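You operate a simulated robot arm through the tools that you are given. There is no shell and no other tool. Be economical: measure what you need, move in short steps, check, and stop when the job is done.

The job below is to be done with a simulated robot arm. You get a single attempt, and the scene is never put back.

## Task
Press the green seal plug into the bush on the seal press.
Fine: plug in its bore, yellow slide in, one push on the red ram, slide out; fingers clear of the die.

It is judged by the outcome, as a careful person would: the job done as asked, and still so three seconds after it is handed in. It fails if anything else is knocked over, pushed out of place, dropped, spilled or broken. Lids that push on must go on centred and level and be pressed home; caps that screw on are set level and turned clockwise until they are tight.

## Robot
A 7-joint arm with a two-finger parallel gripper, fixed in place. Base frame: the origin is at the foot of the arm, x ahead of it, y to its left, z up. Readings come in mm, rad, newtons and seconds.
Its first joint turns from -1.152 to 1.152 rad. Payload 1.57 kg.
The tool frame sits at the grasp point between the pads (the TCP): z along the fingers, y along the line on which they close. The tips reach 30 mm beyond it. The gripper opens to 110 mm. The fingers are 24 mm wide and 12 mm thick; the gripper's body (48 by 112 mm) begins 78 mm behind the TCP.
Orientation is that of the tool frame in the base frame, as a unit quaternion [w, x, y, z]. With the fingers straight down and closing along the base's y, the tool's x points along the base's -x, its y along +y and its z along -z.

## Interface
- The arm moves only by the tool drive_tool. Its argument "targets" is a list that holds one entry, the list of rows, each a list of 6 numbers: the shift along the tool's x, y, z in units of 50 mm (1.0 is 50 mm), then the turn, a rotation vector about the tool's x, y, z in units of 6 degrees (1.0 is 6 degrees). In form: [[[x, y, z, rx, ry, rz], ...]]. A call has 1 to 20 rows; each row shifts and turns the commanded pose from where the row before left it, along the tool's axes as they then stand. "hand" is the finger opening in mm, from 0 to 110, set as the call begins (left out, the last holds). A call with a number of a shift or a turn outside -1 to 1 is refused whole. A row lasts 0.2 s, in which the tool goes at most 50 mm and 0.15 rad; a call with a longer step from one row to the next is refused whole, and so is a gripper value outside its range. A pose out of reach is approached as far as the arm can. The call stops where the force on the tool passes 90 N (or 10 N more than at its start, if that is more) or the arm is blocked; 0.2 s more then pass. Each finger travels about 108 mm/s and halts on what it meets, pressing with about 31 N; the grip force reading is that of the motor and also rises with nothing between the fingers. The clock runs only during rows and for 0.2 s after the last one: add rows that do not move to give the fingers time. It gives the time, the measured TCP pose, the force on the tool (base axes), the opening and the grip force at its end, in the units of the frame above (readings bear some noise).
- Cameras (640 x 400 px; columns grow to the right, rows downward): "scene" is fixed at [142.8, -372.9, 1425.6]; the picture's right is [0.94, -0.35, 0.00], its down [-0.13, -0.34, -0.93] and it looks along [0.33, 0.87, -0.37] (base axes); focal length 346 px, centre (320, 200). "wrist" rides on the gripper at [-36, 0, -80] in the tool frame; the picture's right is [0.00, -1.00, 0.00], its down [0.97, 0.00, -0.24] and it looks along [0.24, 0.00, 0.97] (tool axes); focal length 218 px, centre (320, 200). There is no depth. A picture from a camera that has moved, and an enlarged one, comes with that camera's place and axes in the base frame and with its lens.
- grab_frame(camera): a new picture of that camera. It takes no simulated time.
- inspect(camera, box): a new picture of the part [left, top, right, bottom] of that camera's present view, enlarged. It takes no simulated time.
- hand_in(): hands the job in; it is judged then, once.

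Go step by step. Nothing tells you positions but the pictures and the camera data: compare them with the known pose of the tool, close in by small moves and look again before you grip or let go. The budget is 120 turns and 84 pictures, counting those below and the enlarged ones. Unless the task says otherwise, let go and move clear before handing in, and close with one line.

The tools are called by a JSON object that holds its "fn" and its "kwargs". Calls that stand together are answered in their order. drive_tool: Moves the arm, as the interface text tells. Its arguments: {"type":"object","properties":{"targets":{"type":"array","items":{"type":"array","items":{"type":"array","items":{"type":"number"}}}},"hand":{"type":"number"}},"required":["targets"]} The other tools are called the same way: grab_frame (camera) takes a picture; inspect (camera, box) takes an enlarged picture of a part of a camera's view; hand_in () hands the job in.

At the start:

```text
t: 0.0
position: [287.1, 219.5, 1267.0]
orientation: [0.0, 0.0, 1.0, 0.001]
wrist_force: [-0.1, -1.0, -0.4]
opening: 110.0
gripper_force: 0.0
```

scene: 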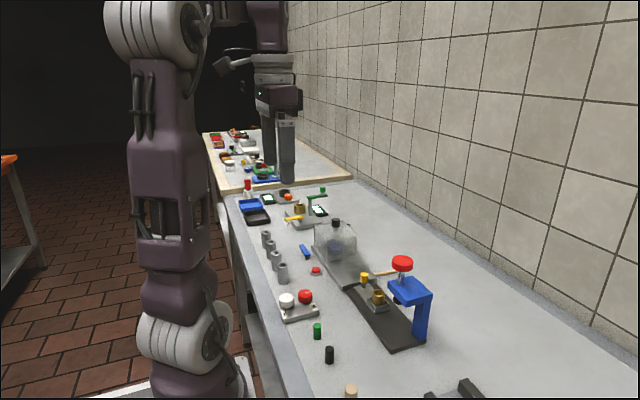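
wrist: 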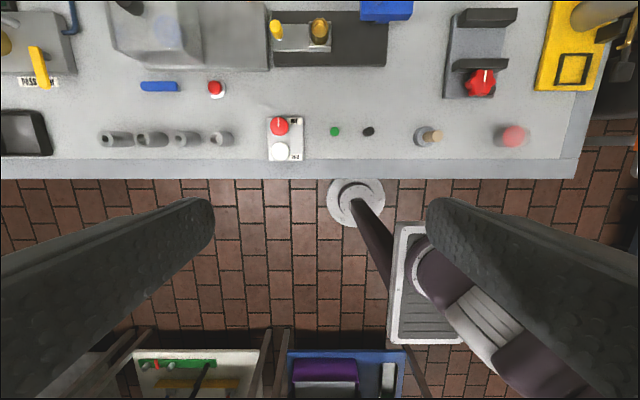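

The pictures disagree with the text. Triangulating both cameras puts the bench top near z≈865, not 220, with the green plug near (350, 190) and the press bush near (519, 224, 900). I'll trust the pictures and look closer before moving.

{"fn": "inspect", "kwargs": {"camera": "scene", "box": [260, 210, 460, 400]}}

{"fn": "inspect", "kwargs": {"camera": "wrist", "box": [220, 0, 440, 170]}}

```text
2.11 times, centred on (360, 305) of scene
camera zoom: at [142.8, -372.9, 1425.6], right [0.94, -0.35, 0.0], down [-0.13, -0.34, -0.93], along [0.33, 0.87, -0.37], focal length 729 px, centre (236, -21)
```

zoom: 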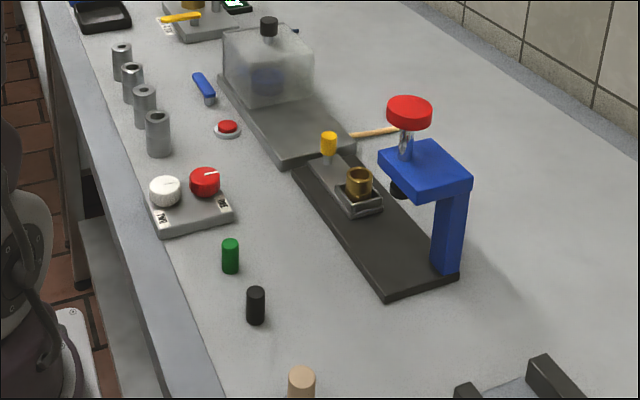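

```text
2.35 times, centred on (330, 85) of wrist
camera zoom: at [321.8, 219.3, 1347.0], right [0.0, -1.0, 0.0], down [-0.97, 0.0, 0.24], along [-0.24, 0.0, -0.97], focal length 514 px, centre (296, 471)
```

zoom: 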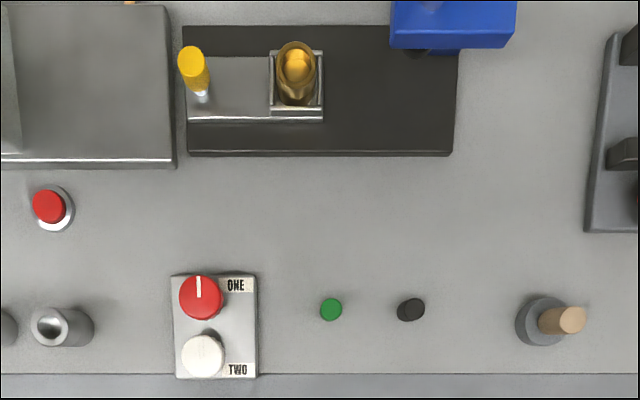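

I can see the green plug, about 20 mm across and 34 mm tall, beside a black decoy. The press has a yellow-knobbed slide that runs along y, with the bush at the +y (out) end. I'll move above the plug, staying high, and look again.

{"fn": "drive_tool", "kwargs": {"targets": [[[-0.315, -0.1475, 0.835, 0, 0, 0], [-0.315, -0.1475, 0.835, 0, 0, 0], [-0.315, -0.1475, 0.835, 0, 0, 0], [-0.315, -0.1475, 0.835, 0, 0, 0], [0, 0, 0, 0, 0, 0]]]}}

{"fn": "grab_frame", "kwargs": {"camera": "wrist"}}

{"fn": "grab_frame", "kwargs": {"camera": "scene"}}

```text
t: 1.2
position: [349.7, 190.7, 1099.9]
orientation: [0.001, 0.001, 1.0, 0.0]
wrist_force: [-0.6, -0.5, -0.2]
opening: 110.2
gripper_force: 0.0
```

```text
79 pictures are left
camera wrist: at [385.1, 190.7, 1180.2], right [0.0, -1.0, 0.0], down [-0.97, 0.0, 0.24], along [-0.24, 0.0, -0.97], focal length 218 px, centre (320, 200)
```

wrist: 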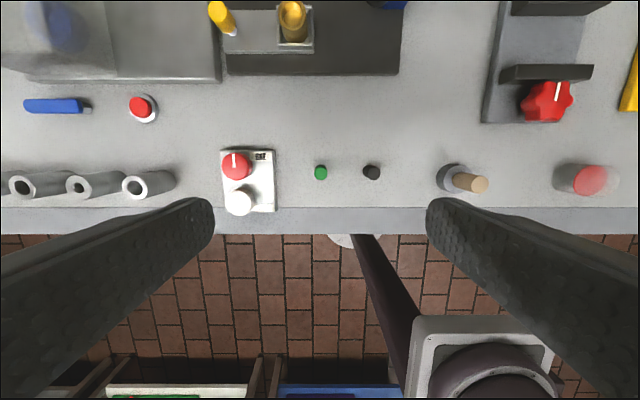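

```text
78 pictures are left
```

scene: 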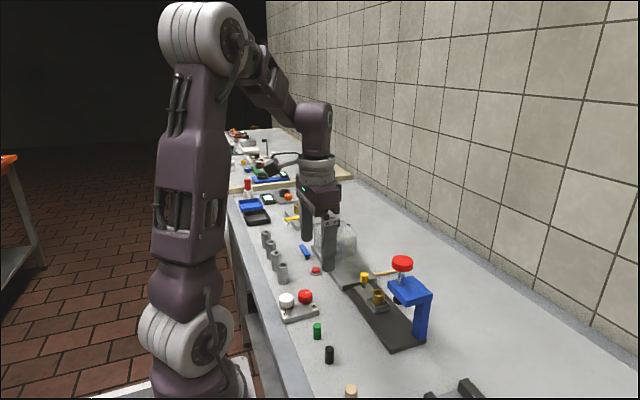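

The plug stays at about (351, 189.5) from this second view. I'll narrow the fingers so they miss the black plug, come lower, and also enlarge the press to measure the bore.

{"fn": "inspect", "kwargs": {"camera": "wrist", "box": [200, 0, 410, 130]}}

{"fn": "drive_tool", "kwargs": {"targets": [[[0, 0, 0.8, 0, 0, 0], [0, 0, 0.8, 0, 0, 0], [0, 0, 0.6, 0, 0, 0], [0, 0, 0, 0, 0, 0]]], "hand": 48}}

{"fn": "grab_frame", "kwargs": {"camera": "wrist"}}

{"fn": "inspect", "kwargs": {"camera": "scene", "box": [270, 220, 400, 370]}}

```text
3.05 times, centred on (305, 65) of wrist
camera zoom: at [385.1, 190.7, 1180.2], right [0.0, -1.0, 0.0], down [-0.97, 0.0, 0.24], along [-0.24, 0.0, -0.97], focal length 665 px, centre (366, 611)
```

zoom: 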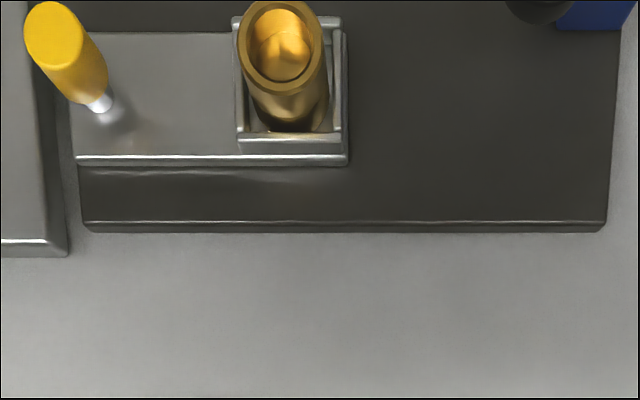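

```text
t: 2.2
position: [349.3, 190.6, 988.8]
orientation: [-0.001, 0.0, 1.0, 0.001]
wrist_force: [0.1, -0.2, -0.3]
opening: 48.1
gripper_force: 0.0
```

```text
76 pictures are left
camera wrist: at [385.0, 190.1, 1068.9], right [0.0, -1.0, 0.0], down [-0.97, 0.0, 0.24], along [-0.24, 0.0, -0.97], focal length 218 px, centre (320, 200)
```

wrist: 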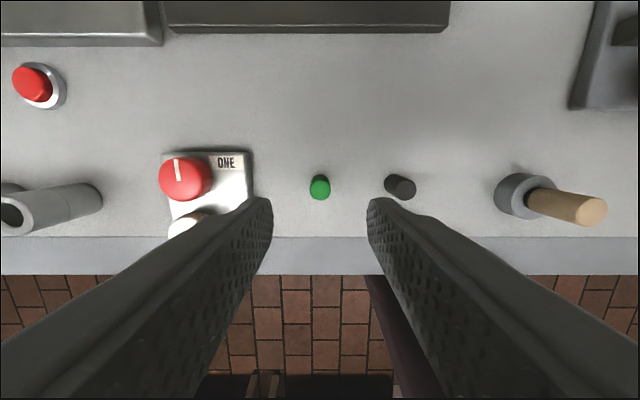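

```text
2.67 times, centred on (335, 295) of scene
camera zoom: at [142.8, -372.9, 1425.6], right [0.94, -0.35, 0.0], down [-0.13, -0.34, -0.93], along [0.33, 0.87, -0.37], focal length 923 px, centre (280, -53)
```

zoom: 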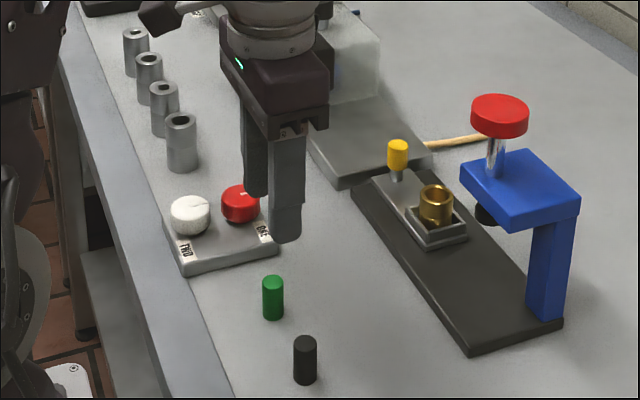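

{"fn": "inspect", "kwargs": {"camera": "wrist", "box": [280, 160, 360, 210]}}

{"fn": "inspect", "kwargs": {"camera": "scene", "box": [285, 305, 349, 345]}}

{"fn": "inspect", "kwargs": {"camera": "scene", "box": [340, 250, 440, 350]}}

```text
8.00 times, centred on (320, 185) of wrist
camera zoom: at [385.0, 190.1, 1068.9], right [0.0, -1.0, 0.0], down [-0.97, 0.0, 0.24], along [-0.24, 0.0, -0.97], focal length 1746 px, centre (320, 320)
```

zoom: 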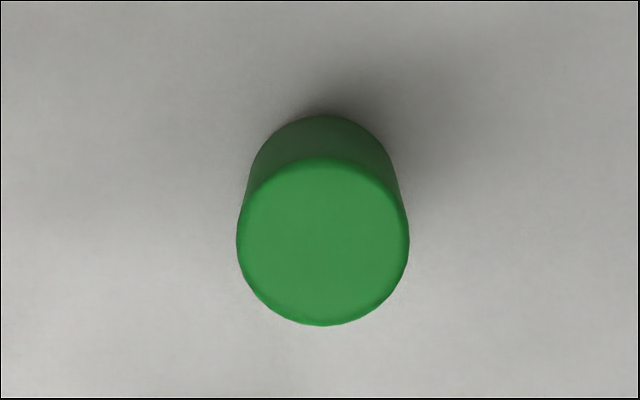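

```text
10.00 times, centred on (317, 325) of scene
camera zoom: at [142.8, -372.9, 1425.6], right [0.94, -0.35, 0.0], down [-0.13, -0.34, -0.93], along [0.33, 0.87, -0.37], focal length 3463 px, centre (350, -1050)
```

zoom: 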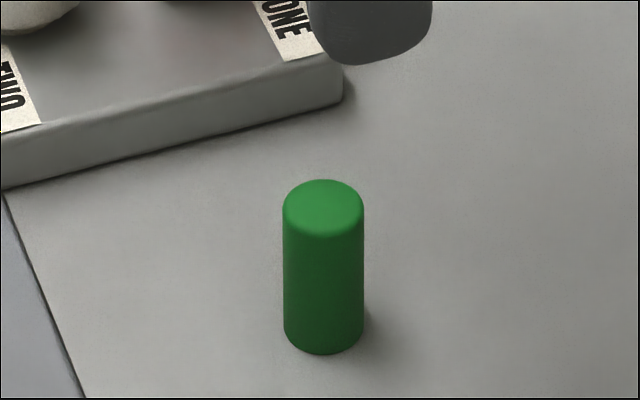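

```text
4.00 times, centred on (390, 300) of scene
camera zoom: at [142.8, -372.9, 1425.6], right [0.94, -0.35, 0.0], down [-0.13, -0.34, -0.93], along [0.33, 0.87, -0.37], focal length 1385 px, centre (40, -200)
```

zoom: 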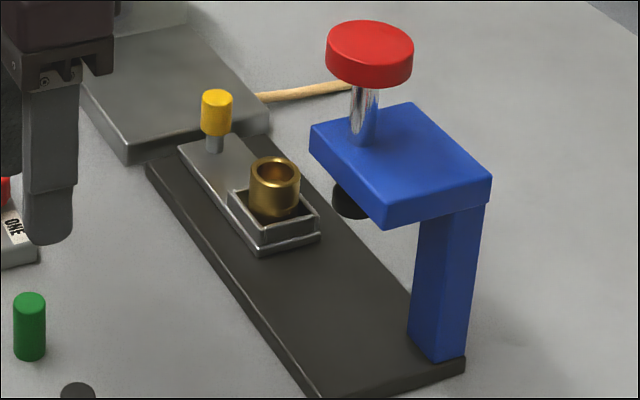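

Measured: the plug is 17.5 mm across, stands on z≈861 with its top at ≈894, at (350, 190). The bush rim is at about (517, 220, 915), with a 21 mm bore. I'll descend to take only the plug's upper part, so its lower half stays free to insert.

{"fn": "drive_tool", "kwargs": {"targets": [[[0, 0, 0.5, 0, 0, 0], [0, 0, 0.5, 0, 0, 0], [0, 0, 0.4, 0, 0, 0], [0, 0, 0.22, 0, 0, 0], [0, 0, 0, 0, 0, 0]]]}}

{"fn": "inspect", "kwargs": {"camera": "scene", "box": [275, 295, 355, 345]}}

{"fn": "grab_frame", "kwargs": {"camera": "wrist"}}

```text
t: 3.4
position: [350.2, 189.5, 908.4]
orientation: [-0.001, 0.0, 1.0, 0.0]
wrist_force: [0.3, 0.7, -0.1]
opening: 48.0
gripper_force: 0.0
```

```text
8.00 times, centred on (315, 320) of scene
camera zoom: at [142.8, -372.9, 1425.6], right [0.94, -0.35, 0.0], down [-0.13, -0.34, -0.93], along [0.33, 0.87, -0.37], focal length 2770 px, centre (360, -760)
```

zoom: 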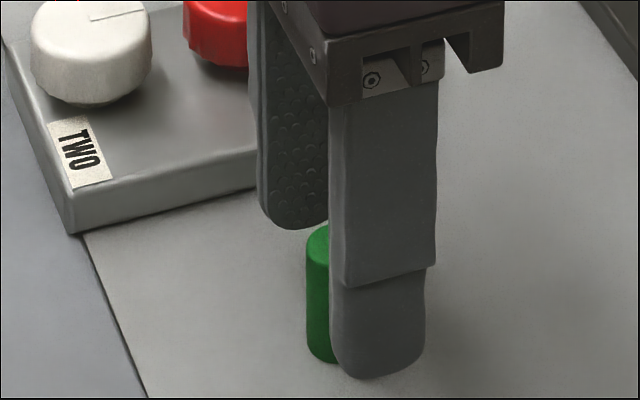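

```text
70 pictures are left
camera wrist: at [385.6, 189.9, 988.9], right [0.0, -1.0, 0.0], down [-0.97, 0.0, 0.24], along [-0.24, 0.0, -0.97], focal length 218 px, centre (320, 200)
```

wrist: 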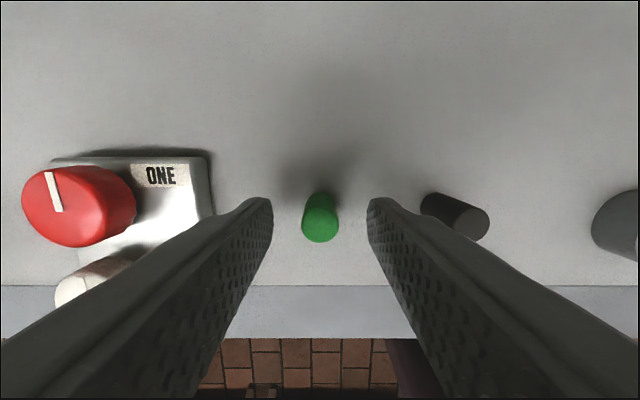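

The fingers straddle the plug evenly with clear space around them. Closing.

{"fn": "drive_tool", "kwargs": {"targets": [[[0, 0, 0, 0, 0, 0], [0, 0, 0, 0, 0, 0], [0, 0, 0, 0, 0, 0]]], "hand": 10}}

{"fn": "drive_tool", "kwargs": {"targets": [[[0, 0, -0.3, 0, 0, 0], [0, 0, -0.6, 0, 0, 0], [0, 0, -0.8, 0, 0, 0], [0, 0, 0, 0, 0, 0]]]}}

{"fn": "grab_frame", "kwargs": {"camera": "wrist"}}

{"fn": "inspect", "kwargs": {"camera": "scene", "box": [260, 210, 420, 310]}}

```text
t: 4.2
position: [350.1, 189.7, 908.3]
orientation: [0.0, 0.0, 1.0, -0.001]
wrist_force: [-0.1, 0.6, 0.1]
opening: 13.2
gripper_force: 29.8
```

```text
t: 5.2
position: [350.1, 189.4, 993.7]
orientation: [0.0, 0.0, 1.0, 0.0]
wrist_force: [-0.5, -0.4, 0.4]
opening: 13.4
gripper_force: 29.8
```

```text
69 pictures are left
camera wrist: at [385.4, 188.6, 1073.9], right [0.0, -1.0, 0.0], down [-0.97, 0.0, 0.24], along [-0.24, 0.0, -0.97], focal length 218 px, centre (320, 200)
```

wrist: 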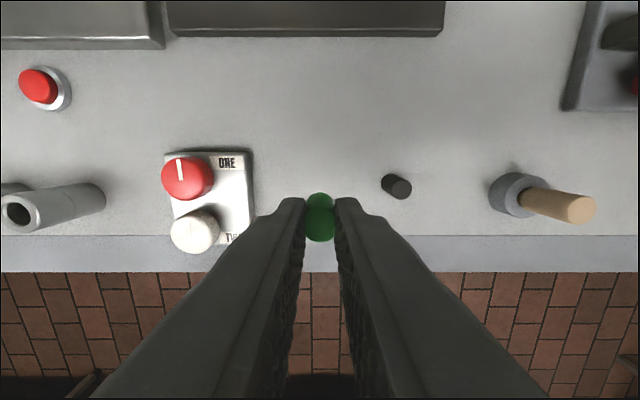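

```text
4.00 times, centred on (340, 260) of scene
camera zoom: at [142.8, -372.9, 1425.6], right [0.94, -0.35, 0.0], down [-0.13, -0.34, -0.93], along [0.33, 0.87, -0.37], focal length 1385 px, centre (240, -40)
```

zoom: 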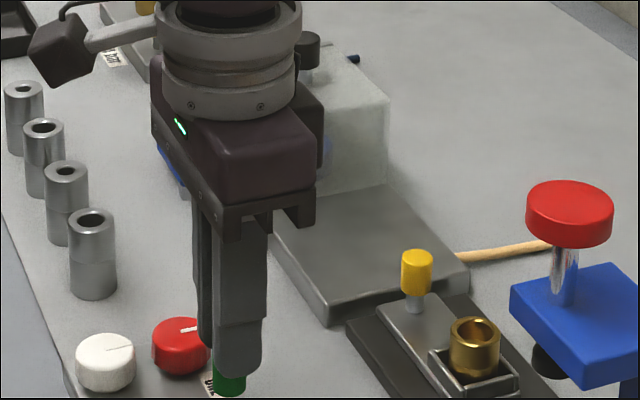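

The plug is held upright. For room beside the ram cap (axis about (517, 140)), I'll turn the tool 90° so it closes along x and the camera faces away from the press head, rising a little.

{"fn": "drive_tool", "kwargs": {"targets": [[[0, 0, -0.04, 0, 0, -1], [0, 0, -0.04, 0, 0, -1], [0, 0, -0.04, 0, 0, -1], [0, 0, -0.04, 0, 0, -1], [0, 0, -0.04, 0, 0, -1], [0, 0, -0.04, 0, 0, -1], [0, 0, -0.04, 0, 0, -1], [0, 0, -0.04, 0, 0, -1], [0, 0, -0.04, 0, 0, -1], [0, 0, -0.04, 0, 0, -1], [0, 0, -0.04, 0, 0, -1], [0, 0, -0.04, 0, 0, -1], [0, 0, -0.04, 0, 0, -1], [0, 0, -0.04, 0, 0, -1], [0, 0, -0.04, 0, 0, -1], [0, 0, 0, 0, 0, 0]]]}}

{"fn": "grab_frame", "kwargs": {"camera": "scene"}}

{"fn": "grab_frame", "kwargs": {"camera": "wrist"}}

```text
t: 8.6
position: [350.7, 190.3, 1024.2]
orientation: [0.0, -0.707, 0.707, 0.0]
wrist_force: [0.5, -0.2, 0.6]
opening: 13.1
gripper_force: 29.8
```

```text
67 pictures are left
```

scene: 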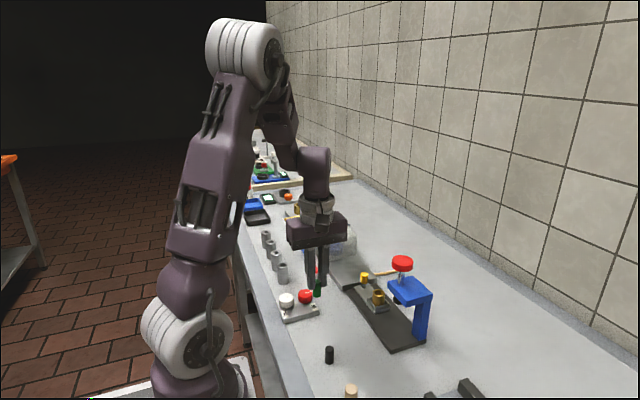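

```text
66 pictures are left
camera wrist: at [348.9, 225.8, 1103.9], right [1.0, 0.0, 0.0], down [0.0, -0.97, 0.24], along [0.0, -0.24, -0.97], focal length 218 px, centre (320, 200)
```

wrist: 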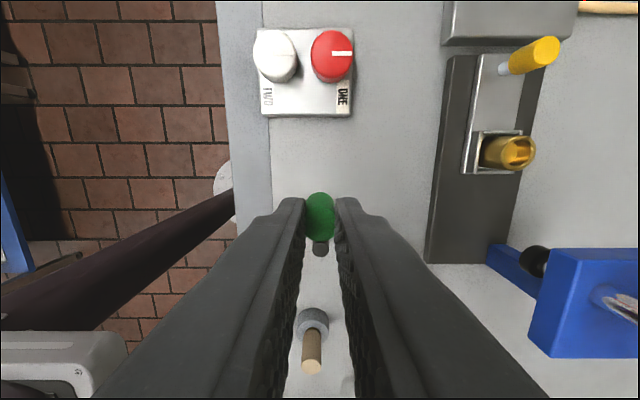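

Turned cleanly, with tool x now along −Y and tool y along −X. I'll move over the bush at this height and re-measure.

{"fn": "drive_tool", "kwargs": {"targets": [[[-0.12, -0.668, 0, 0, 0, 0], [-0.12, -0.668, 0, 0, 0, 0], [-0.12, -0.668, 0, 0, 0, 0], [-0.12, -0.668, 0, 0, 0, 0], [-0.12, -0.668, 0, 0, 0, 0], [0, 0, 0, 0, 0, 0]]]}}

{"fn": "grab_frame", "kwargs": {"camera": "wrist"}}

{"fn": "inspect", "kwargs": {"camera": "scene", "box": [310, 200, 470, 350]}}

```text
t: 10.0
position: [518.0, 221.2, 1024.3]
orientation: [0.001, 0.708, -0.707, -0.001]
wrist_force: [-0.3, 0.0, -0.3]
opening: 13.6
gripper_force: 29.6
```

```text
65 pictures are left
camera wrist: at [516.7, 256.5, 1104.2], right [1.0, 0.0, 0.0], down [0.0, -0.97, 0.24], along [0.0, -0.24, -0.97], focal length 218 px, centre (320, 200)
```

wrist: 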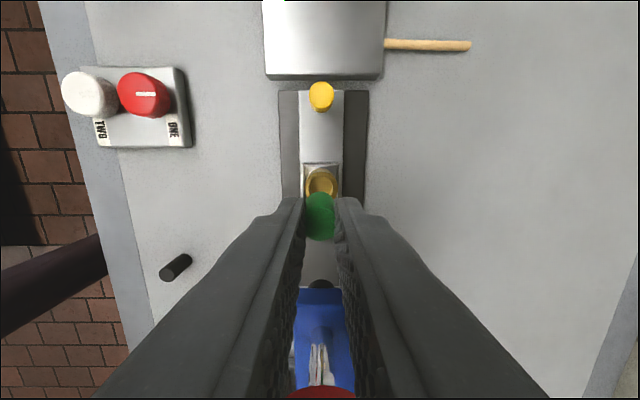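

```text
2.67 times, centred on (390, 275) of scene
camera zoom: at [142.8, -372.9, 1425.6], right [0.94, -0.35, 0.0], down [-0.13, -0.34, -0.93], along [0.33, 0.87, -0.37], focal length 923 px, centre (133, 0)
```

zoom: 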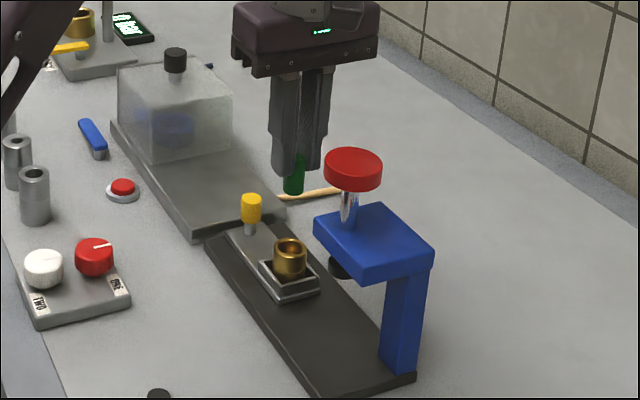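

{"fn": "inspect", "kwargs": {"camera": "wrist", "box": [272, 150, 368, 250]}}

{"fn": "inspect", "kwargs": {"camera": "scene", "box": [345, 250, 409, 310]}}

```text
4.00 times, centred on (320, 200) of wrist
camera zoom: at [516.7, 256.5, 1104.2], right [1.0, 0.0, 0.0], down [0.0, -0.97, 0.24], along [0.0, -0.24, -0.97], focal length 873 px, centre (320, 200)
```

zoom: 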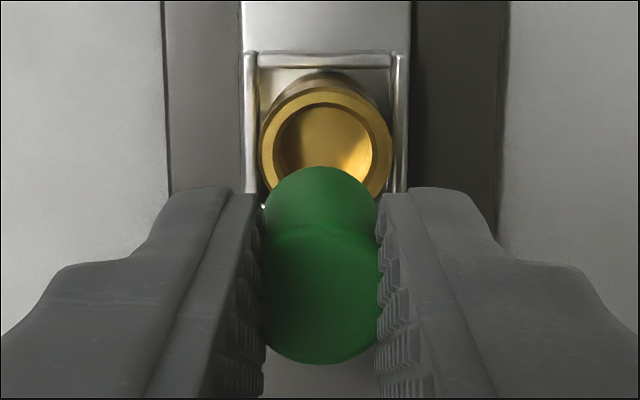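

```text
6.67 times, centred on (377, 280) of scene
camera zoom: at [142.8, -372.9, 1425.6], right [0.94, -0.35, 0.0], down [-0.13, -0.34, -0.93], along [0.33, 0.87, -0.37], focal length 2308 px, centre (-60, -333)
```

zoom: 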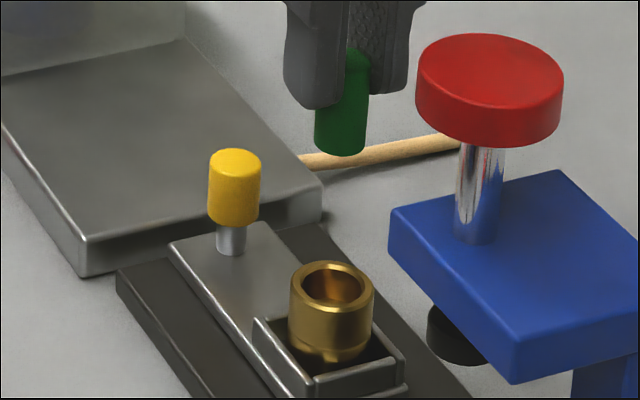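

The bush is nearly under the plug, off by about +1.5 mm in x and y. I'll make that correction and lower until the plug's bottom is about 8 mm above the rim, then check again.

{"fn": "drive_tool", "kwargs": {"targets": [[[-0.03, -0.028, 0.4, 0, 0, 0], [0, 0, 0.4, 0, 0, 0], [0, 0, 0.28, 0, 0, 0], [0, 0, 0, 0, 0, 0]]]}}

{"fn": "inspect", "kwargs": {"camera": "wrist", "box": [272, 150, 368, 250]}}

{"fn": "inspect", "kwargs": {"camera": "scene", "box": [350, 265, 406, 310]}}

```text
t: 11.0
position: [518.8, 220.4, 970.3]
orientation: [0.0, 0.707, -0.707, -0.001]
wrist_force: [1.1, -0.4, -0.1]
opening: 13.1
gripper_force: 30.1
```

```text
4.00 times, centred on (320, 200) of wrist
camera zoom: at [517.8, 256.1, 1050.0], right [1.0, 0.0, 0.0], down [0.0, -0.97, 0.24], along [0.0, -0.24, -0.97], focal length 873 px, centre (320, 200)
```

zoom: 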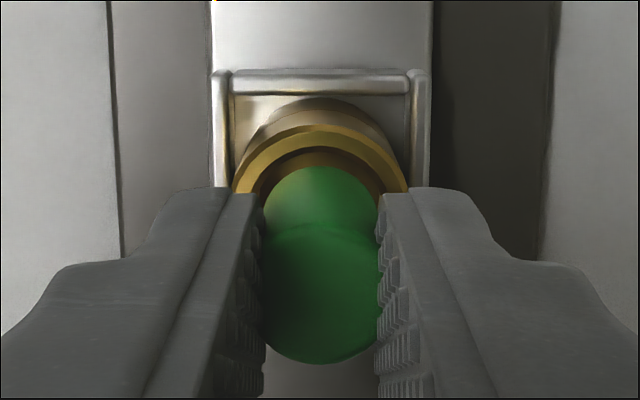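

```text
8.89 times, centred on (378, 288) of scene
camera zoom: at [142.8, -372.9, 1425.6], right [0.94, -0.35, 0.0], down [-0.13, -0.34, -0.93], along [0.33, 0.87, -0.37], focal length 3078 px, centre (-196, -578)
```

zoom: 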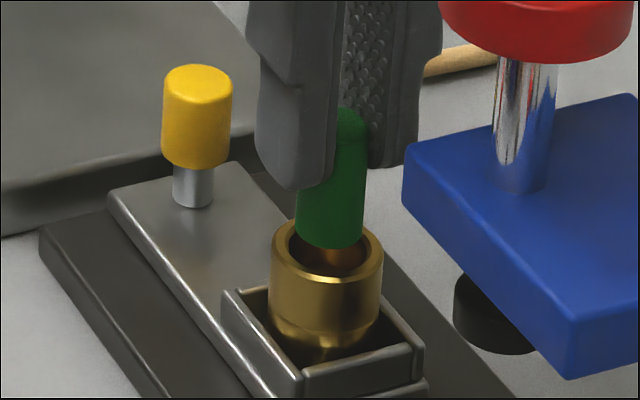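

Plug and bush line up within about 1 mm in both views, inside a roughly 2 mm clearance. I'll lower the plug 13 mm into the bore, with the tips stopping above the rim.

{"fn": "drive_tool", "kwargs": {"targets": [[[0, 0, 0.12, 0, 0, 0], [0, 0, 0.1, 0, 0, 0], [0, 0, 0.1, 0, 0, 0], [0, 0, 0.1, 0, 0, 0], [0, 0, 0, 0, 0, 0]]]}}

{"fn": "inspect", "kwargs": {"camera": "scene", "box": [350, 265, 406, 310]}}

{"fn": "inspect", "kwargs": {"camera": "wrist", "box": [272, 150, 368, 250]}}

```text
t: 12.2
position: [518.8, 221.5, 949.1]
orientation: [-0.002, 0.707, -0.707, 0.001]
wrist_force: [-2.0, -3.0, 40.9]
opening: 13.5
gripper_force: 29.8
```

```text
8.89 times, centred on (378, 288) of scene
camera zoom: at [142.1, -373.3, 1425.6], right [0.94, -0.35, 0.0], down [-0.13, -0.34, -0.93], along [0.33, 0.87, -0.37], focal length 3078 px, centre (-196, -578)
```

zoom: 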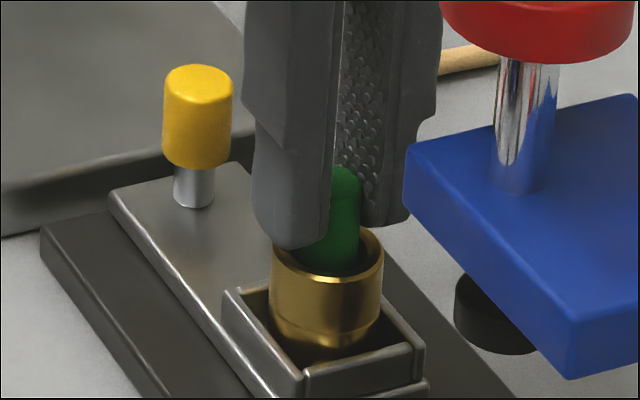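

```text
4.00 times, centred on (320, 200) of wrist
camera zoom: at [517.8, 257.4, 1030.4], right [1.0, 0.0, 0.0], down [0.0, -0.97, 0.24], along [0.0, -0.24, -0.97], focal length 873 px, centre (320, 200)
```

zoom: 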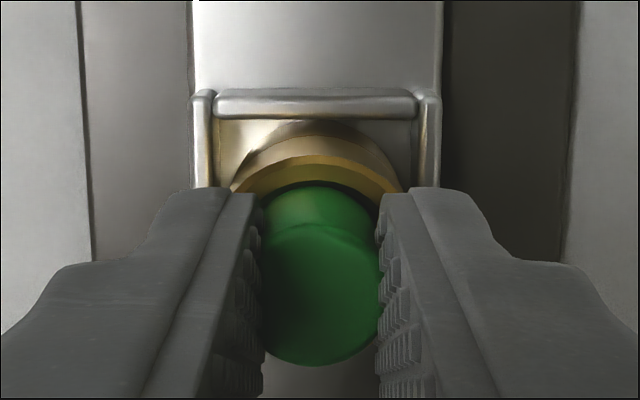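

There is a 41 N upward force, so the plug has met something in the bore (a step or its floor) and shifted a little in the grip. I'll ease up a few millimetres and check its tilt.

{"fn": "drive_tool", "kwargs": {"targets": [[[0, 0, -0.03, 0, 0, 0], [0, 0, -0.03, 0, 0, 0], [0, 0, 0, 0, 0, 0]]]}}

{"fn": "inspect", "kwargs": {"camera": "scene", "box": [358, 270, 398, 302]}}

{"fn": "inspect", "kwargs": {"camera": "wrist", "box": [290, 170, 350, 220]}}

```text
t: 13.0
position: [516.8, 221.3, 950.3]
orientation: [0.001, 0.707, -0.707, -0.001]
wrist_force: [0.1, -0.3, 0.0]
opening: 13.1
gripper_force: 30.1
```

```text
12.50 times, centred on (378, 286) of scene
camera zoom: at [142.8, -372.9, 1425.6], right [0.94, -0.35, 0.0], down [-0.13, -0.34, -0.93], along [0.33, 0.87, -0.37], focal length 4328 px, centre (-405, -875)
```

zoom: 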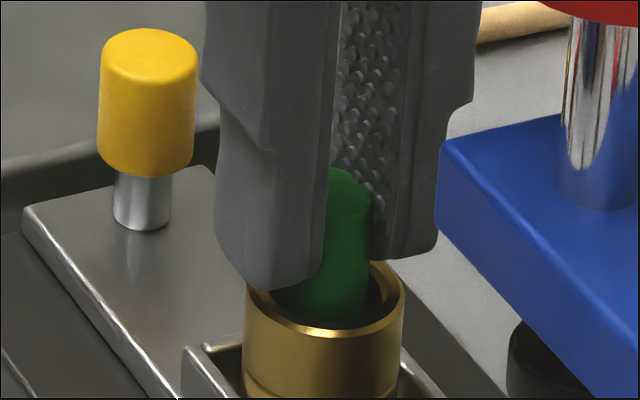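

```text
8.00 times, centred on (320, 195) of wrist
camera zoom: at [516.5, 257.2, 1030.6], right [1.0, 0.0, 0.0], down [0.0, -0.97, 0.24], along [0.0, -0.24, -0.97], focal length 1746 px, centre (320, 240)
```

zoom: 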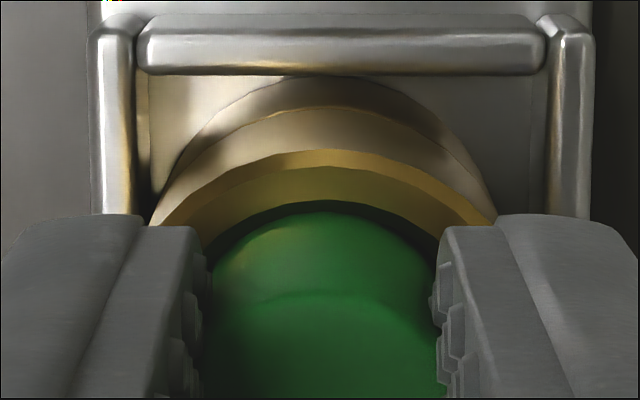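

No force now and the plug stands upright about 12 mm in the bore, resting just above its seat. I'll release it here.

{"fn": "drive_tool", "kwargs": {"targets": [[[0, 0, 0, 0, 0, 0], [0, 0, 0, 0, 0, 0], [0, 0, 0, 0, 0, 0]]], "hand": 36}}

{"fn": "inspect", "kwargs": {"camera": "scene", "box": [350, 265, 406, 310]}}

{"fn": "inspect", "kwargs": {"camera": "wrist", "box": [272, 150, 368, 250]}}

```text
t: 13.8
position: [517.4, 222.5, 952.1]
orientation: [0.0, -0.707, 0.707, 0.0]
wrist_force: [0.4, 0.1, 0.1]
opening: 36.1
gripper_force: 0.0
```

```text
8.89 times, centred on (378, 288) of scene
camera zoom: at [142.8, -372.9, 1425.6], right [0.94, -0.35, 0.0], down [-0.13, -0.34, -0.93], along [0.33, 0.87, -0.37], focal length 3078 px, centre (-196, -578)
```

zoom: 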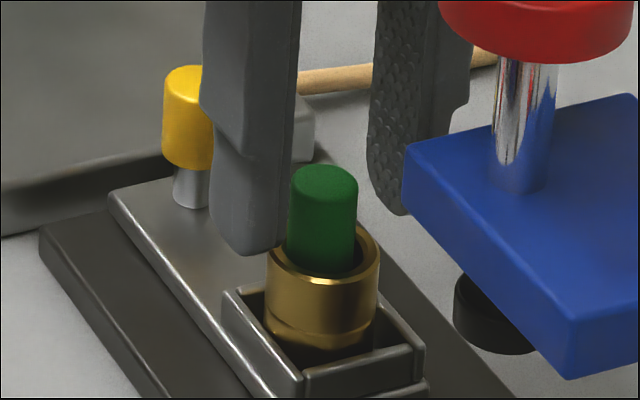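

```text
4.00 times, centred on (320, 200) of wrist
camera zoom: at [517.1, 257.4, 1031.7], right [1.0, 0.0, 0.0], down [0.0, -0.97, 0.24], along [0.0, -0.24, -0.97], focal length 873 px, centre (320, 200)
```

zoom: 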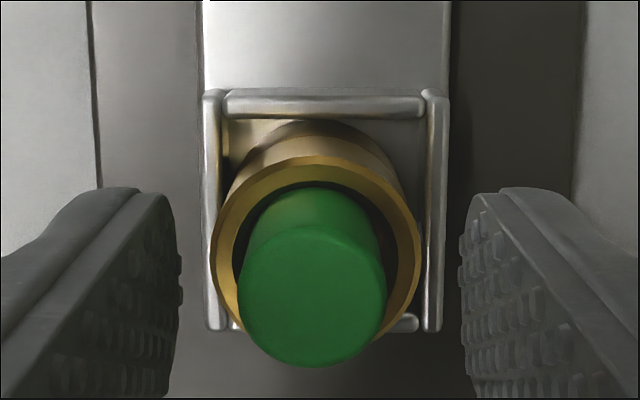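

The plug stands upright in the bush with its top near z≈935, about 10 mm below the punch. Next I'll rise and go over the yellow slide knob, near (517, 295, 923).

{"fn": "drive_tool", "kwargs": {"targets": [[[0, 0, -0.4, 0, 0, 0], [0, 0, -0.8, 0, 0, 0], [-0.366, 0, 0, 0, 0, 0], [-0.366, 0, 0, 0, 0, 0], [-0.366, 0, 0, 0, 0, 0], [-0.366, 0, 0, 0, 0, 0], [0, 0, 0, 0, 0, 0]]]}}

{"fn": "grab_frame", "kwargs": {"camera": "wrist"}}

{"fn": "inspect", "kwargs": {"camera": "scene", "box": [330, 240, 426, 310]}}

```text
t: 15.4
position: [516.8, 294.9, 1011.6]
orientation: [0.0, 0.707, -0.707, 0.0]
wrist_force: [0.4, 0.8, -0.2]
opening: 36.0
gripper_force: 0.1
```

```text
53 pictures are left
camera wrist: at [517.0, 330.0, 1091.5], right [1.0, 0.0, 0.0], down [0.0, -0.97, 0.24], along [0.0, -0.24, -0.97], focal length 218 px, centre (320, 200)
```

wrist: 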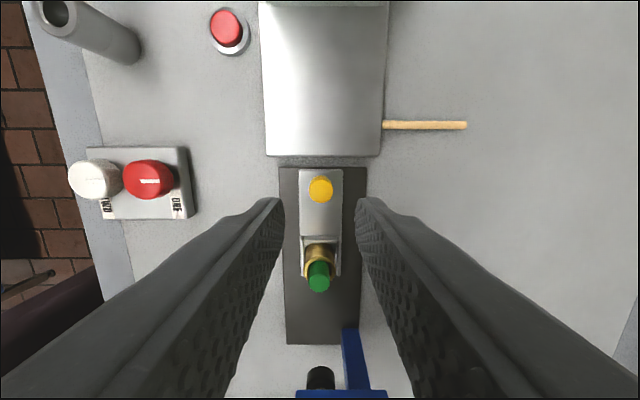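

```text
5.71 times, centred on (378, 275) of scene
camera zoom: at [142.8, -372.9, 1425.6], right [0.94, -0.35, 0.0], down [-0.13, -0.34, -0.93], along [0.33, 0.87, -0.37], focal length 1979 px, centre (-11, -229)
```

zoom: 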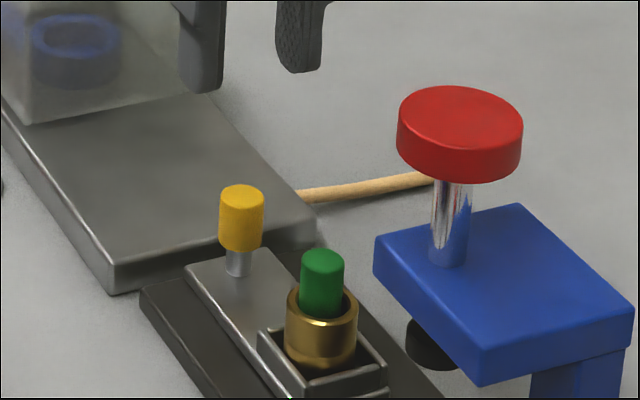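

The knob is about 3 mm further out, at y≈298. I'll shift and descend around it, then look before gripping.

{"fn": "drive_tool", "kwargs": {"targets": [[[-0.06, -0.014, 0.4, 0, 0, 0], [0, 0, 0.5, 0, 0, 0], [0, 0, 0.4, 0, 0, 0], [0, 0, 0.25, 0, 0, 0], [0, 0, 0, 0, 0, 0]]]}}

{"fn": "inspect", "kwargs": {"camera": "wrist", "box": [240, 150, 400, 250]}}

{"fn": "inspect", "kwargs": {"camera": "scene", "box": [330, 240, 426, 310]}}

```text
t: 16.6
position: [517.6, 296.9, 934.4]
orientation: [0.0, 0.707, -0.707, 0.0]
wrist_force: [0.0, 0.5, 0.8]
opening: 36.1
gripper_force: 0.0
```

```text
4.00 times, centred on (320, 200) of wrist
camera zoom: at [516.8, 333.0, 1014.5], right [1.0, 0.0, 0.0], down [0.0, -0.97, 0.24], along [0.0, -0.24, -0.97], focal length 873 px, centre (320, 200)
```

zoom: 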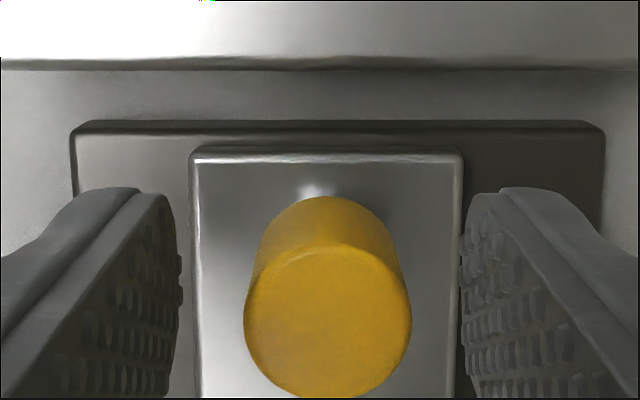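

```text
5.71 times, centred on (378, 275) of scene
camera zoom: at [142.8, -372.9, 1425.6], right [0.94, -0.35, 0.0], down [-0.13, -0.34, -0.93], along [0.33, 0.87, -0.37], focal length 1979 px, centre (-11, -229)
```

zoom: 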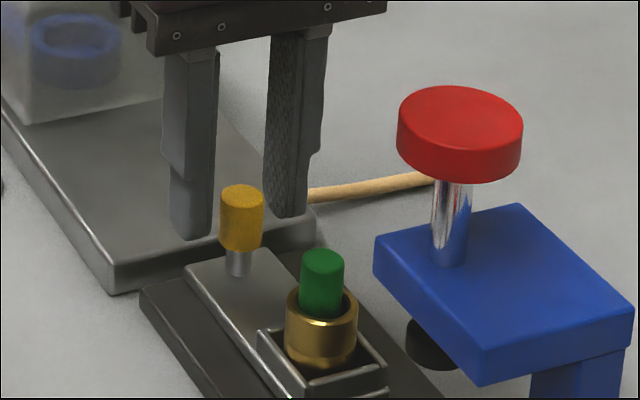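

The knob sits centred between the fingers. I'll close on it and begin a short, gentle slide inward (−Y), watching the plug.

{"fn": "drive_tool", "kwargs": {"targets": [[[0, -0.012, 0, 0, 0, 0], [0, 0, 0, 0, 0, 0], [0, 0, 0, 0, 0, 0]]], "hand": 14}}

{"fn": "drive_tool", "kwargs": {"targets": [[[0.04, 0, 0, 0, 0, 0], [0.06, 0, 0, 0, 0, 0], [0.1, 0, 0, 0, 0, 0], [0.1, 0, 0, 0, 0, 0], [0.1, 0, 0, 0, 0, 0], [0, 0, 0, 0, 0, 0]]]}}

{"fn": "inspect", "kwargs": {"camera": "scene", "box": [330, 240, 426, 310]}}

```text
t: 17.4
position: [518.0, 297.6, 934.0]
orientation: [0.0, 0.707, -0.707, 0.0]
wrist_force: [-2.4, -0.7, 3.3]
opening: 19.0
gripper_force: 34.0
```

```text
t: 18.8
position: [516.9, 277.3, 933.8]
orientation: [-0.001, 0.707, -0.707, 0.0]
wrist_force: [-13.6, 0.9, 18.3]
opening: 18.9
gripper_force: 33.6
```

```text
5.71 times, centred on (378, 275) of scene
camera zoom: at [142.2, -373.1, 1425.6], right [0.94, -0.35, 0.0], down [-0.13, -0.34, -0.93], along [0.33, 0.87, -0.37], focal length 1979 px, centre (-11, -229)
```

zoom: 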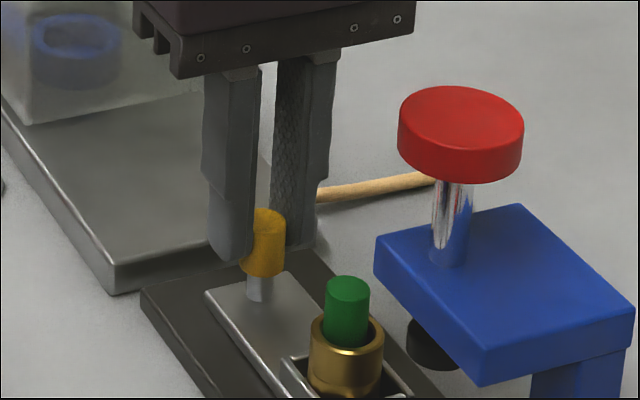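

The slide moves freely and carries the plug. There is a small side load on the tool (−14 N in x, +18 N in z), so I'll relax slightly in x and z while continuing.

{"fn": "drive_tool", "kwargs": {"targets": [[[0.02, 0.012, -0.014, 0, 0, 0], [0.1, 0, 0, 0, 0, 0], [0.1, 0, 0, 0, 0, 0], [0.1, 0, 0, 0, 0, 0], [0.1, 0, 0, 0, 0, 0], [0.1, 0, 0, 0, 0, 0], [0.1, 0, 0, 0, 0, 0], [0, 0, 0, 0, 0, 0]]]}}

{"fn": "inspect", "kwargs": {"camera": "scene", "box": [340, 240, 446, 330]}}

```text
t: 20.6
position: [518.5, 247.5, 933.5]
orientation: [0.0, -0.707, 0.708, 0.0]
wrist_force: [5.4, -0.4, -12.8]
opening: 19.2
gripper_force: 33.4
```

```text
4.44 times, centred on (393, 285) of scene
camera zoom: at [143.2, -372.9, 1425.6], right [0.94, -0.35, 0.0], down [-0.13, -0.34, -0.93], along [0.33, 0.87, -0.37], focal length 1539 px, centre (-4, -178)
```

zoom: 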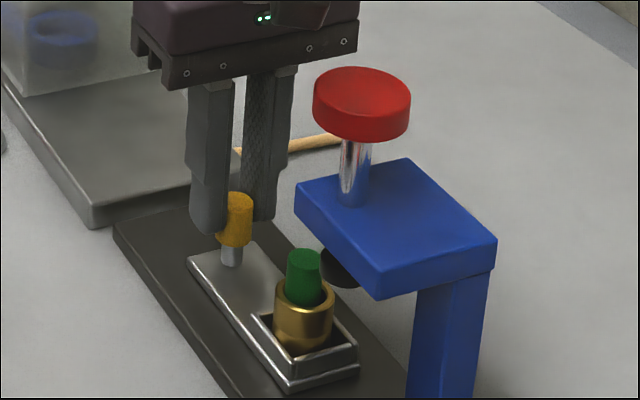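

About 50 mm travelled, with side loads small. I'll continue in a shorter step, since the plug now approaches the punch.

{"fn": "drive_tool", "kwargs": {"targets": [[[0.08, 0, 0.004, 0, 0, 0], [0.08, 0, 0, 0, 0, 0], [0.08, 0, 0, 0, 0, 0], [0.06, 0, 0, 0, 0, 0], [0, 0, 0, 0, 0, 0]]]}}

{"fn": "inspect", "kwargs": {"camera": "scene", "box": [360, 260, 440, 320]}}

{"fn": "grab_frame", "kwargs": {"camera": "wrist"}}

```text
t: 21.8
position: [517.3, 231.4, 934.5]
orientation: [-0.001, 0.707, -0.707, -0.001]
wrist_force: [1.0, -0.3, -3.1]
opening: 19.3
gripper_force: 33.1
```

```text
6.67 times, centred on (400, 290) of scene
camera zoom: at [142.9, -372.9, 1425.6], right [0.94, -0.35, 0.0], down [-0.13, -0.34, -0.93], along [0.33, 0.87, -0.37], focal length 2308 px, centre (-213, -400)
```

zoom: 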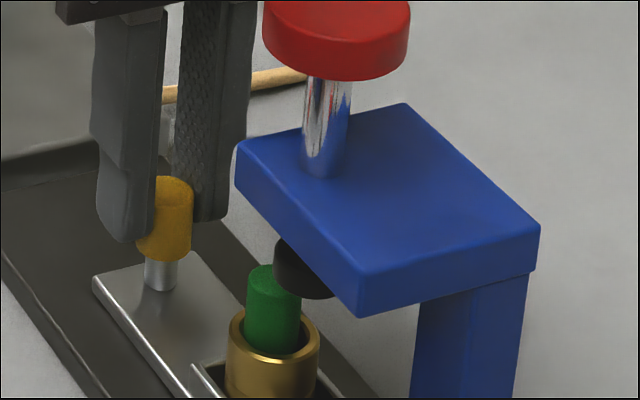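

```text
46 pictures are left
camera wrist: at [517.6, 267.8, 1014.6], right [1.0, 0.0, 0.0], down [0.0, -0.97, 0.24], along [0.0, -0.24, -0.97], focal length 218 px, centre (320, 200)
```

wrist: 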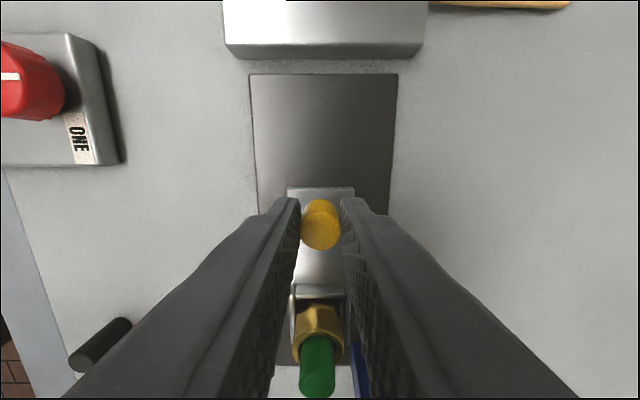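

No contact force so far, and the plug top is passing under the punch. I'll finish the travel in small steps to the stop.

{"fn": "drive_tool", "kwargs": {"targets": [[[0.06, 0, 0, 0, 0, 0], [0.06, 0, 0, 0, 0, 0], [0.06, 0, 0, 0, 0, 0], [0.06, 0, 0, 0, 0, 0], [0, 0, 0, 0, 0, 0]]]}}

{"fn": "inspect", "kwargs": {"camera": "scene", "box": [360, 260, 440, 320]}}

```text
t: 23.0
position: [518.4, 220.1, 934.6]
orientation: [0.001, -0.707, 0.707, -0.001]
wrist_force: [-0.8, 0.8, 3.8]
opening: 19.1
gripper_force: 33.6
```

```text
6.67 times, centred on (400, 290) of scene
camera zoom: at [142.7, -373.0, 1425.6], right [0.94, -0.35, 0.0], down [-0.13, -0.34, -0.93], along [0.33, 0.87, -0.37], focal length 2308 px, centre (-213, -400)
```

zoom: 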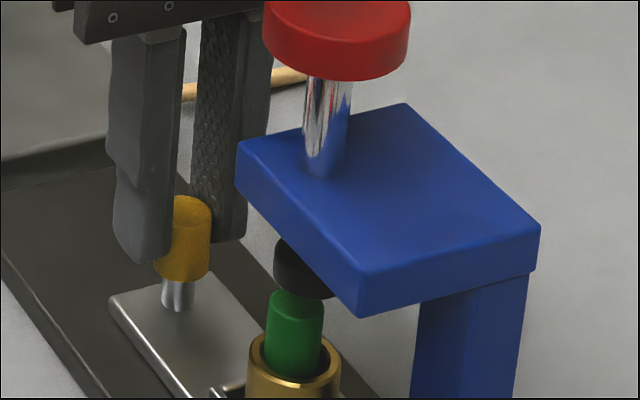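

{"fn": "drive_tool", "kwargs": {"targets": [[[0.03, 0, 0, 0, 0, 0], [0.03, 0, 0, 0, 0, 0], [0, 0, 0, 0, 0, 0]]]}}

```text
t: 23.8
position: [516.5, 216.8, 934.6]
orientation: [0.001, -0.706, 0.708, 0.0]
wrist_force: [4.4, 4.6, 2.9]
opening: 19.5
gripper_force: 33.3
```

{"fn": "drive_tool", "kwargs": {"targets": [[[0.03, 0, 0, 0, 0, 0], [0, 0, 0, 0, 0, 0]]]}}

{"fn": "inspect", "kwargs": {"camera": "scene", "box": [360, 240, 440, 320]}}

{"fn": "grab_frame", "kwargs": {"camera": "wrist"}}

```text
t: 24.4
position: [517.5, 217.7, 935.5]
orientation: [0.001, -0.707, 0.707, 0.001]
wrist_force: [6.3, 15.8, 4.4]
opening: 18.9
gripper_force: 33.4
```

```text
5.00 times, centred on (400, 280) of scene
camera zoom: at [142.9, -372.5, 1425.7], right [0.94, -0.35, 0.0], down [-0.13, -0.34, -0.93], along [0.33, 0.87, -0.37], focal length 1731 px, centre (-80, -200)
```

zoom: 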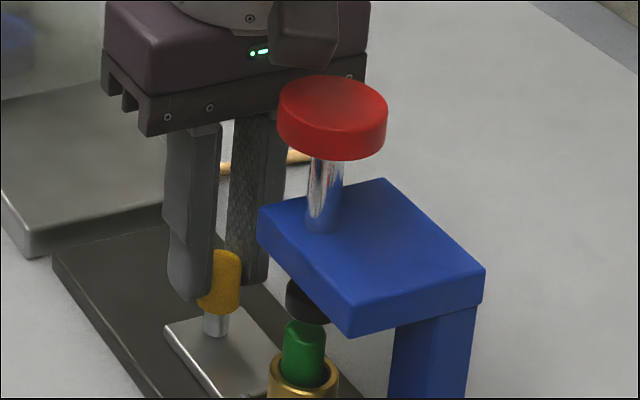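

```text
43 pictures are left
camera wrist: at [517.5, 252.5, 1014.7], right [1.0, 0.0, 0.0], down [0.0, -0.97, 0.24], along [0.0, -0.24, -0.97], focal length 218 px, centre (320, 200)
```

wrist: 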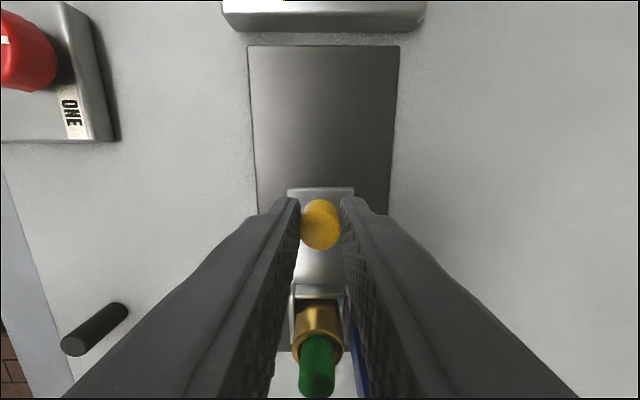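

{"fn": "drive_tool", "kwargs": {"targets": [[[0.03, 0, 0, 0, 0, 0], [0, 0, 0, 0, 0, 0]]]}}

```text
t: 25.0
position: [517.8, 215.7, 934.5]
orientation: [-0.002, 0.708, -0.706, -0.002]
wrist_force: [5.0, 27.8, 2.3]
opening: 19.4
gripper_force: 33.2
```

The y force climbs while the position holds, so the slide is at its stop with the bush at y≈141 under the ram. I'll relax, let go, rise straight up, and close the fingers.

{"fn": "drive_tool", "kwargs": {"targets": [[[-0.04, 0, 0, 0, 0, 0], [0, 0, 0, 0, 0, 0]]]}}

{"fn": "drive_tool", "kwargs": {"targets": [[[0, 0, 0, 0, 0, 0], [0, 0, 0, 0, 0, 0], [0, 0, -0.5, 0, 0, 0], [0, 0, -0.8, 0, 0, 0], [0, 0, -0.8, 0, 0, 0], [0, 0, -0.8, 0, 0, 0], [0, 0, -0.6, 0, 0, 0], [0, 0, 0, 0, 0, 0]]], "hand": 34}}

{"fn": "grab_frame", "kwargs": {"camera": "wrist"}}

{"fn": "inspect", "kwargs": {"camera": "scene", "box": [350, 240, 446, 330]}}

```text
t: 25.6
position: [517.3, 215.8, 935.3]
orientation: [0.0, -0.707, 0.708, 0.0]
wrist_force: [1.0, 17.9, 4.0]
opening: 19.0
gripper_force: 33.3
```

```text
t: 27.4
position: [517.7, 216.5, 1110.6]
orientation: [0.0, -0.707, 0.708, 0.001]
wrist_force: [-0.1, -0.3, -0.5]
opening: 33.9
gripper_force: 0.1
```

```text
42 pictures are left
camera wrist: at [518.0, 252.5, 1189.8], right [1.0, 0.0, 0.0], down [0.0, -0.97, 0.24], along [0.0, -0.24, -0.97], focal length 218 px, centre (320, 200)
```

wrist: 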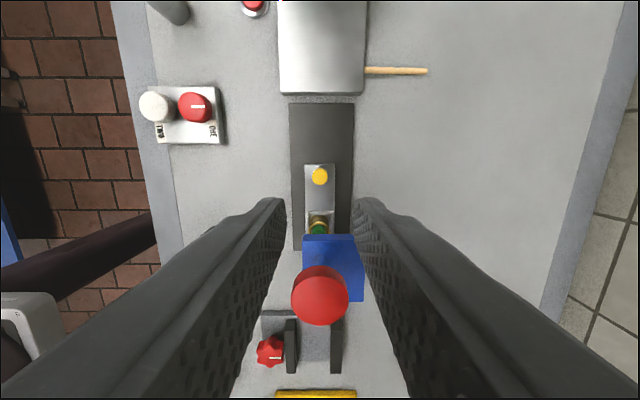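

```text
4.44 times, centred on (398, 285) of scene
camera zoom: at [142.8, -372.9, 1425.6], right [0.94, -0.35, 0.0], down [-0.13, -0.34, -0.93], along [0.33, 0.87, -0.37], focal length 1539 px, centre (-27, -178)
```

zoom: 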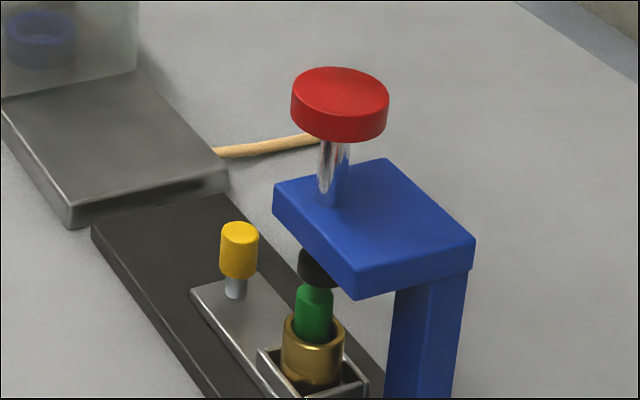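

The slide stays in (knob at y≈217), and the red cap's top centre is about (518, 141, 1050). I'll close the fingers and move above it.

{"fn": "drive_tool", "kwargs": {"targets": [[[0, 0, 0, 0, 0, 0], [0.5, 0, 0, 0, 0, 0], [0.5, -0.01, 0, 0, 0, 0], [0.5, 0, 0, 0, 0, 0], [0, 0, 0, 0, 0, 0]]], "hand": 0}}

{"fn": "grab_frame", "kwargs": {"camera": "wrist"}}

{"fn": "inspect", "kwargs": {"camera": "scene", "box": [350, 210, 446, 330]}}

```text
t: 28.6
position: [517.3, 142.2, 1107.6]
orientation: [0.0, -0.707, 0.707, 0.0]
wrist_force: [-0.2, 0.3, 0.0]
opening: 0.0
gripper_force: 21.2
```

```text
40 pictures are left
camera wrist: at [517.5, 177.9, 1189.4], right [1.0, 0.0, 0.0], down [0.0, -0.97, 0.24], along [0.0, -0.24, -0.97], focal length 218 px, centre (320, 200)
```

wrist: 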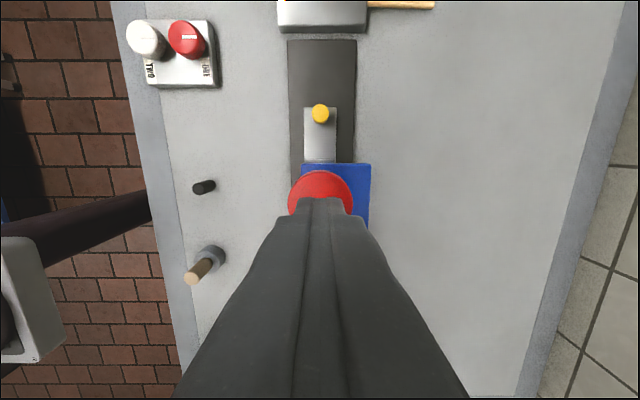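

```text
3.33 times, centred on (398, 270) of scene
camera zoom: at [142.8, -373.0, 1425.6], right [0.94, -0.35, 0.0], down [-0.13, -0.34, -0.93], along [0.33, 0.87, -0.37], focal length 1154 px, centre (60, -33)
```

zoom: 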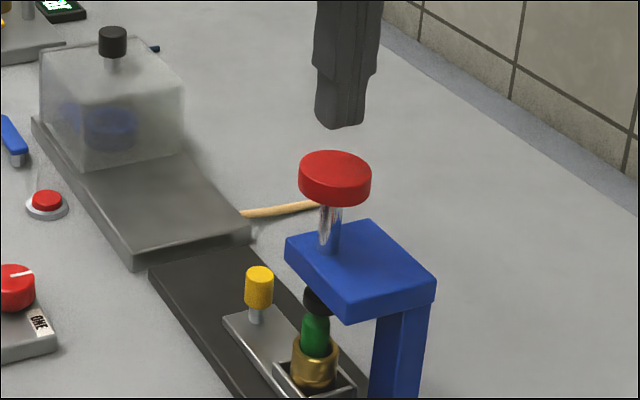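

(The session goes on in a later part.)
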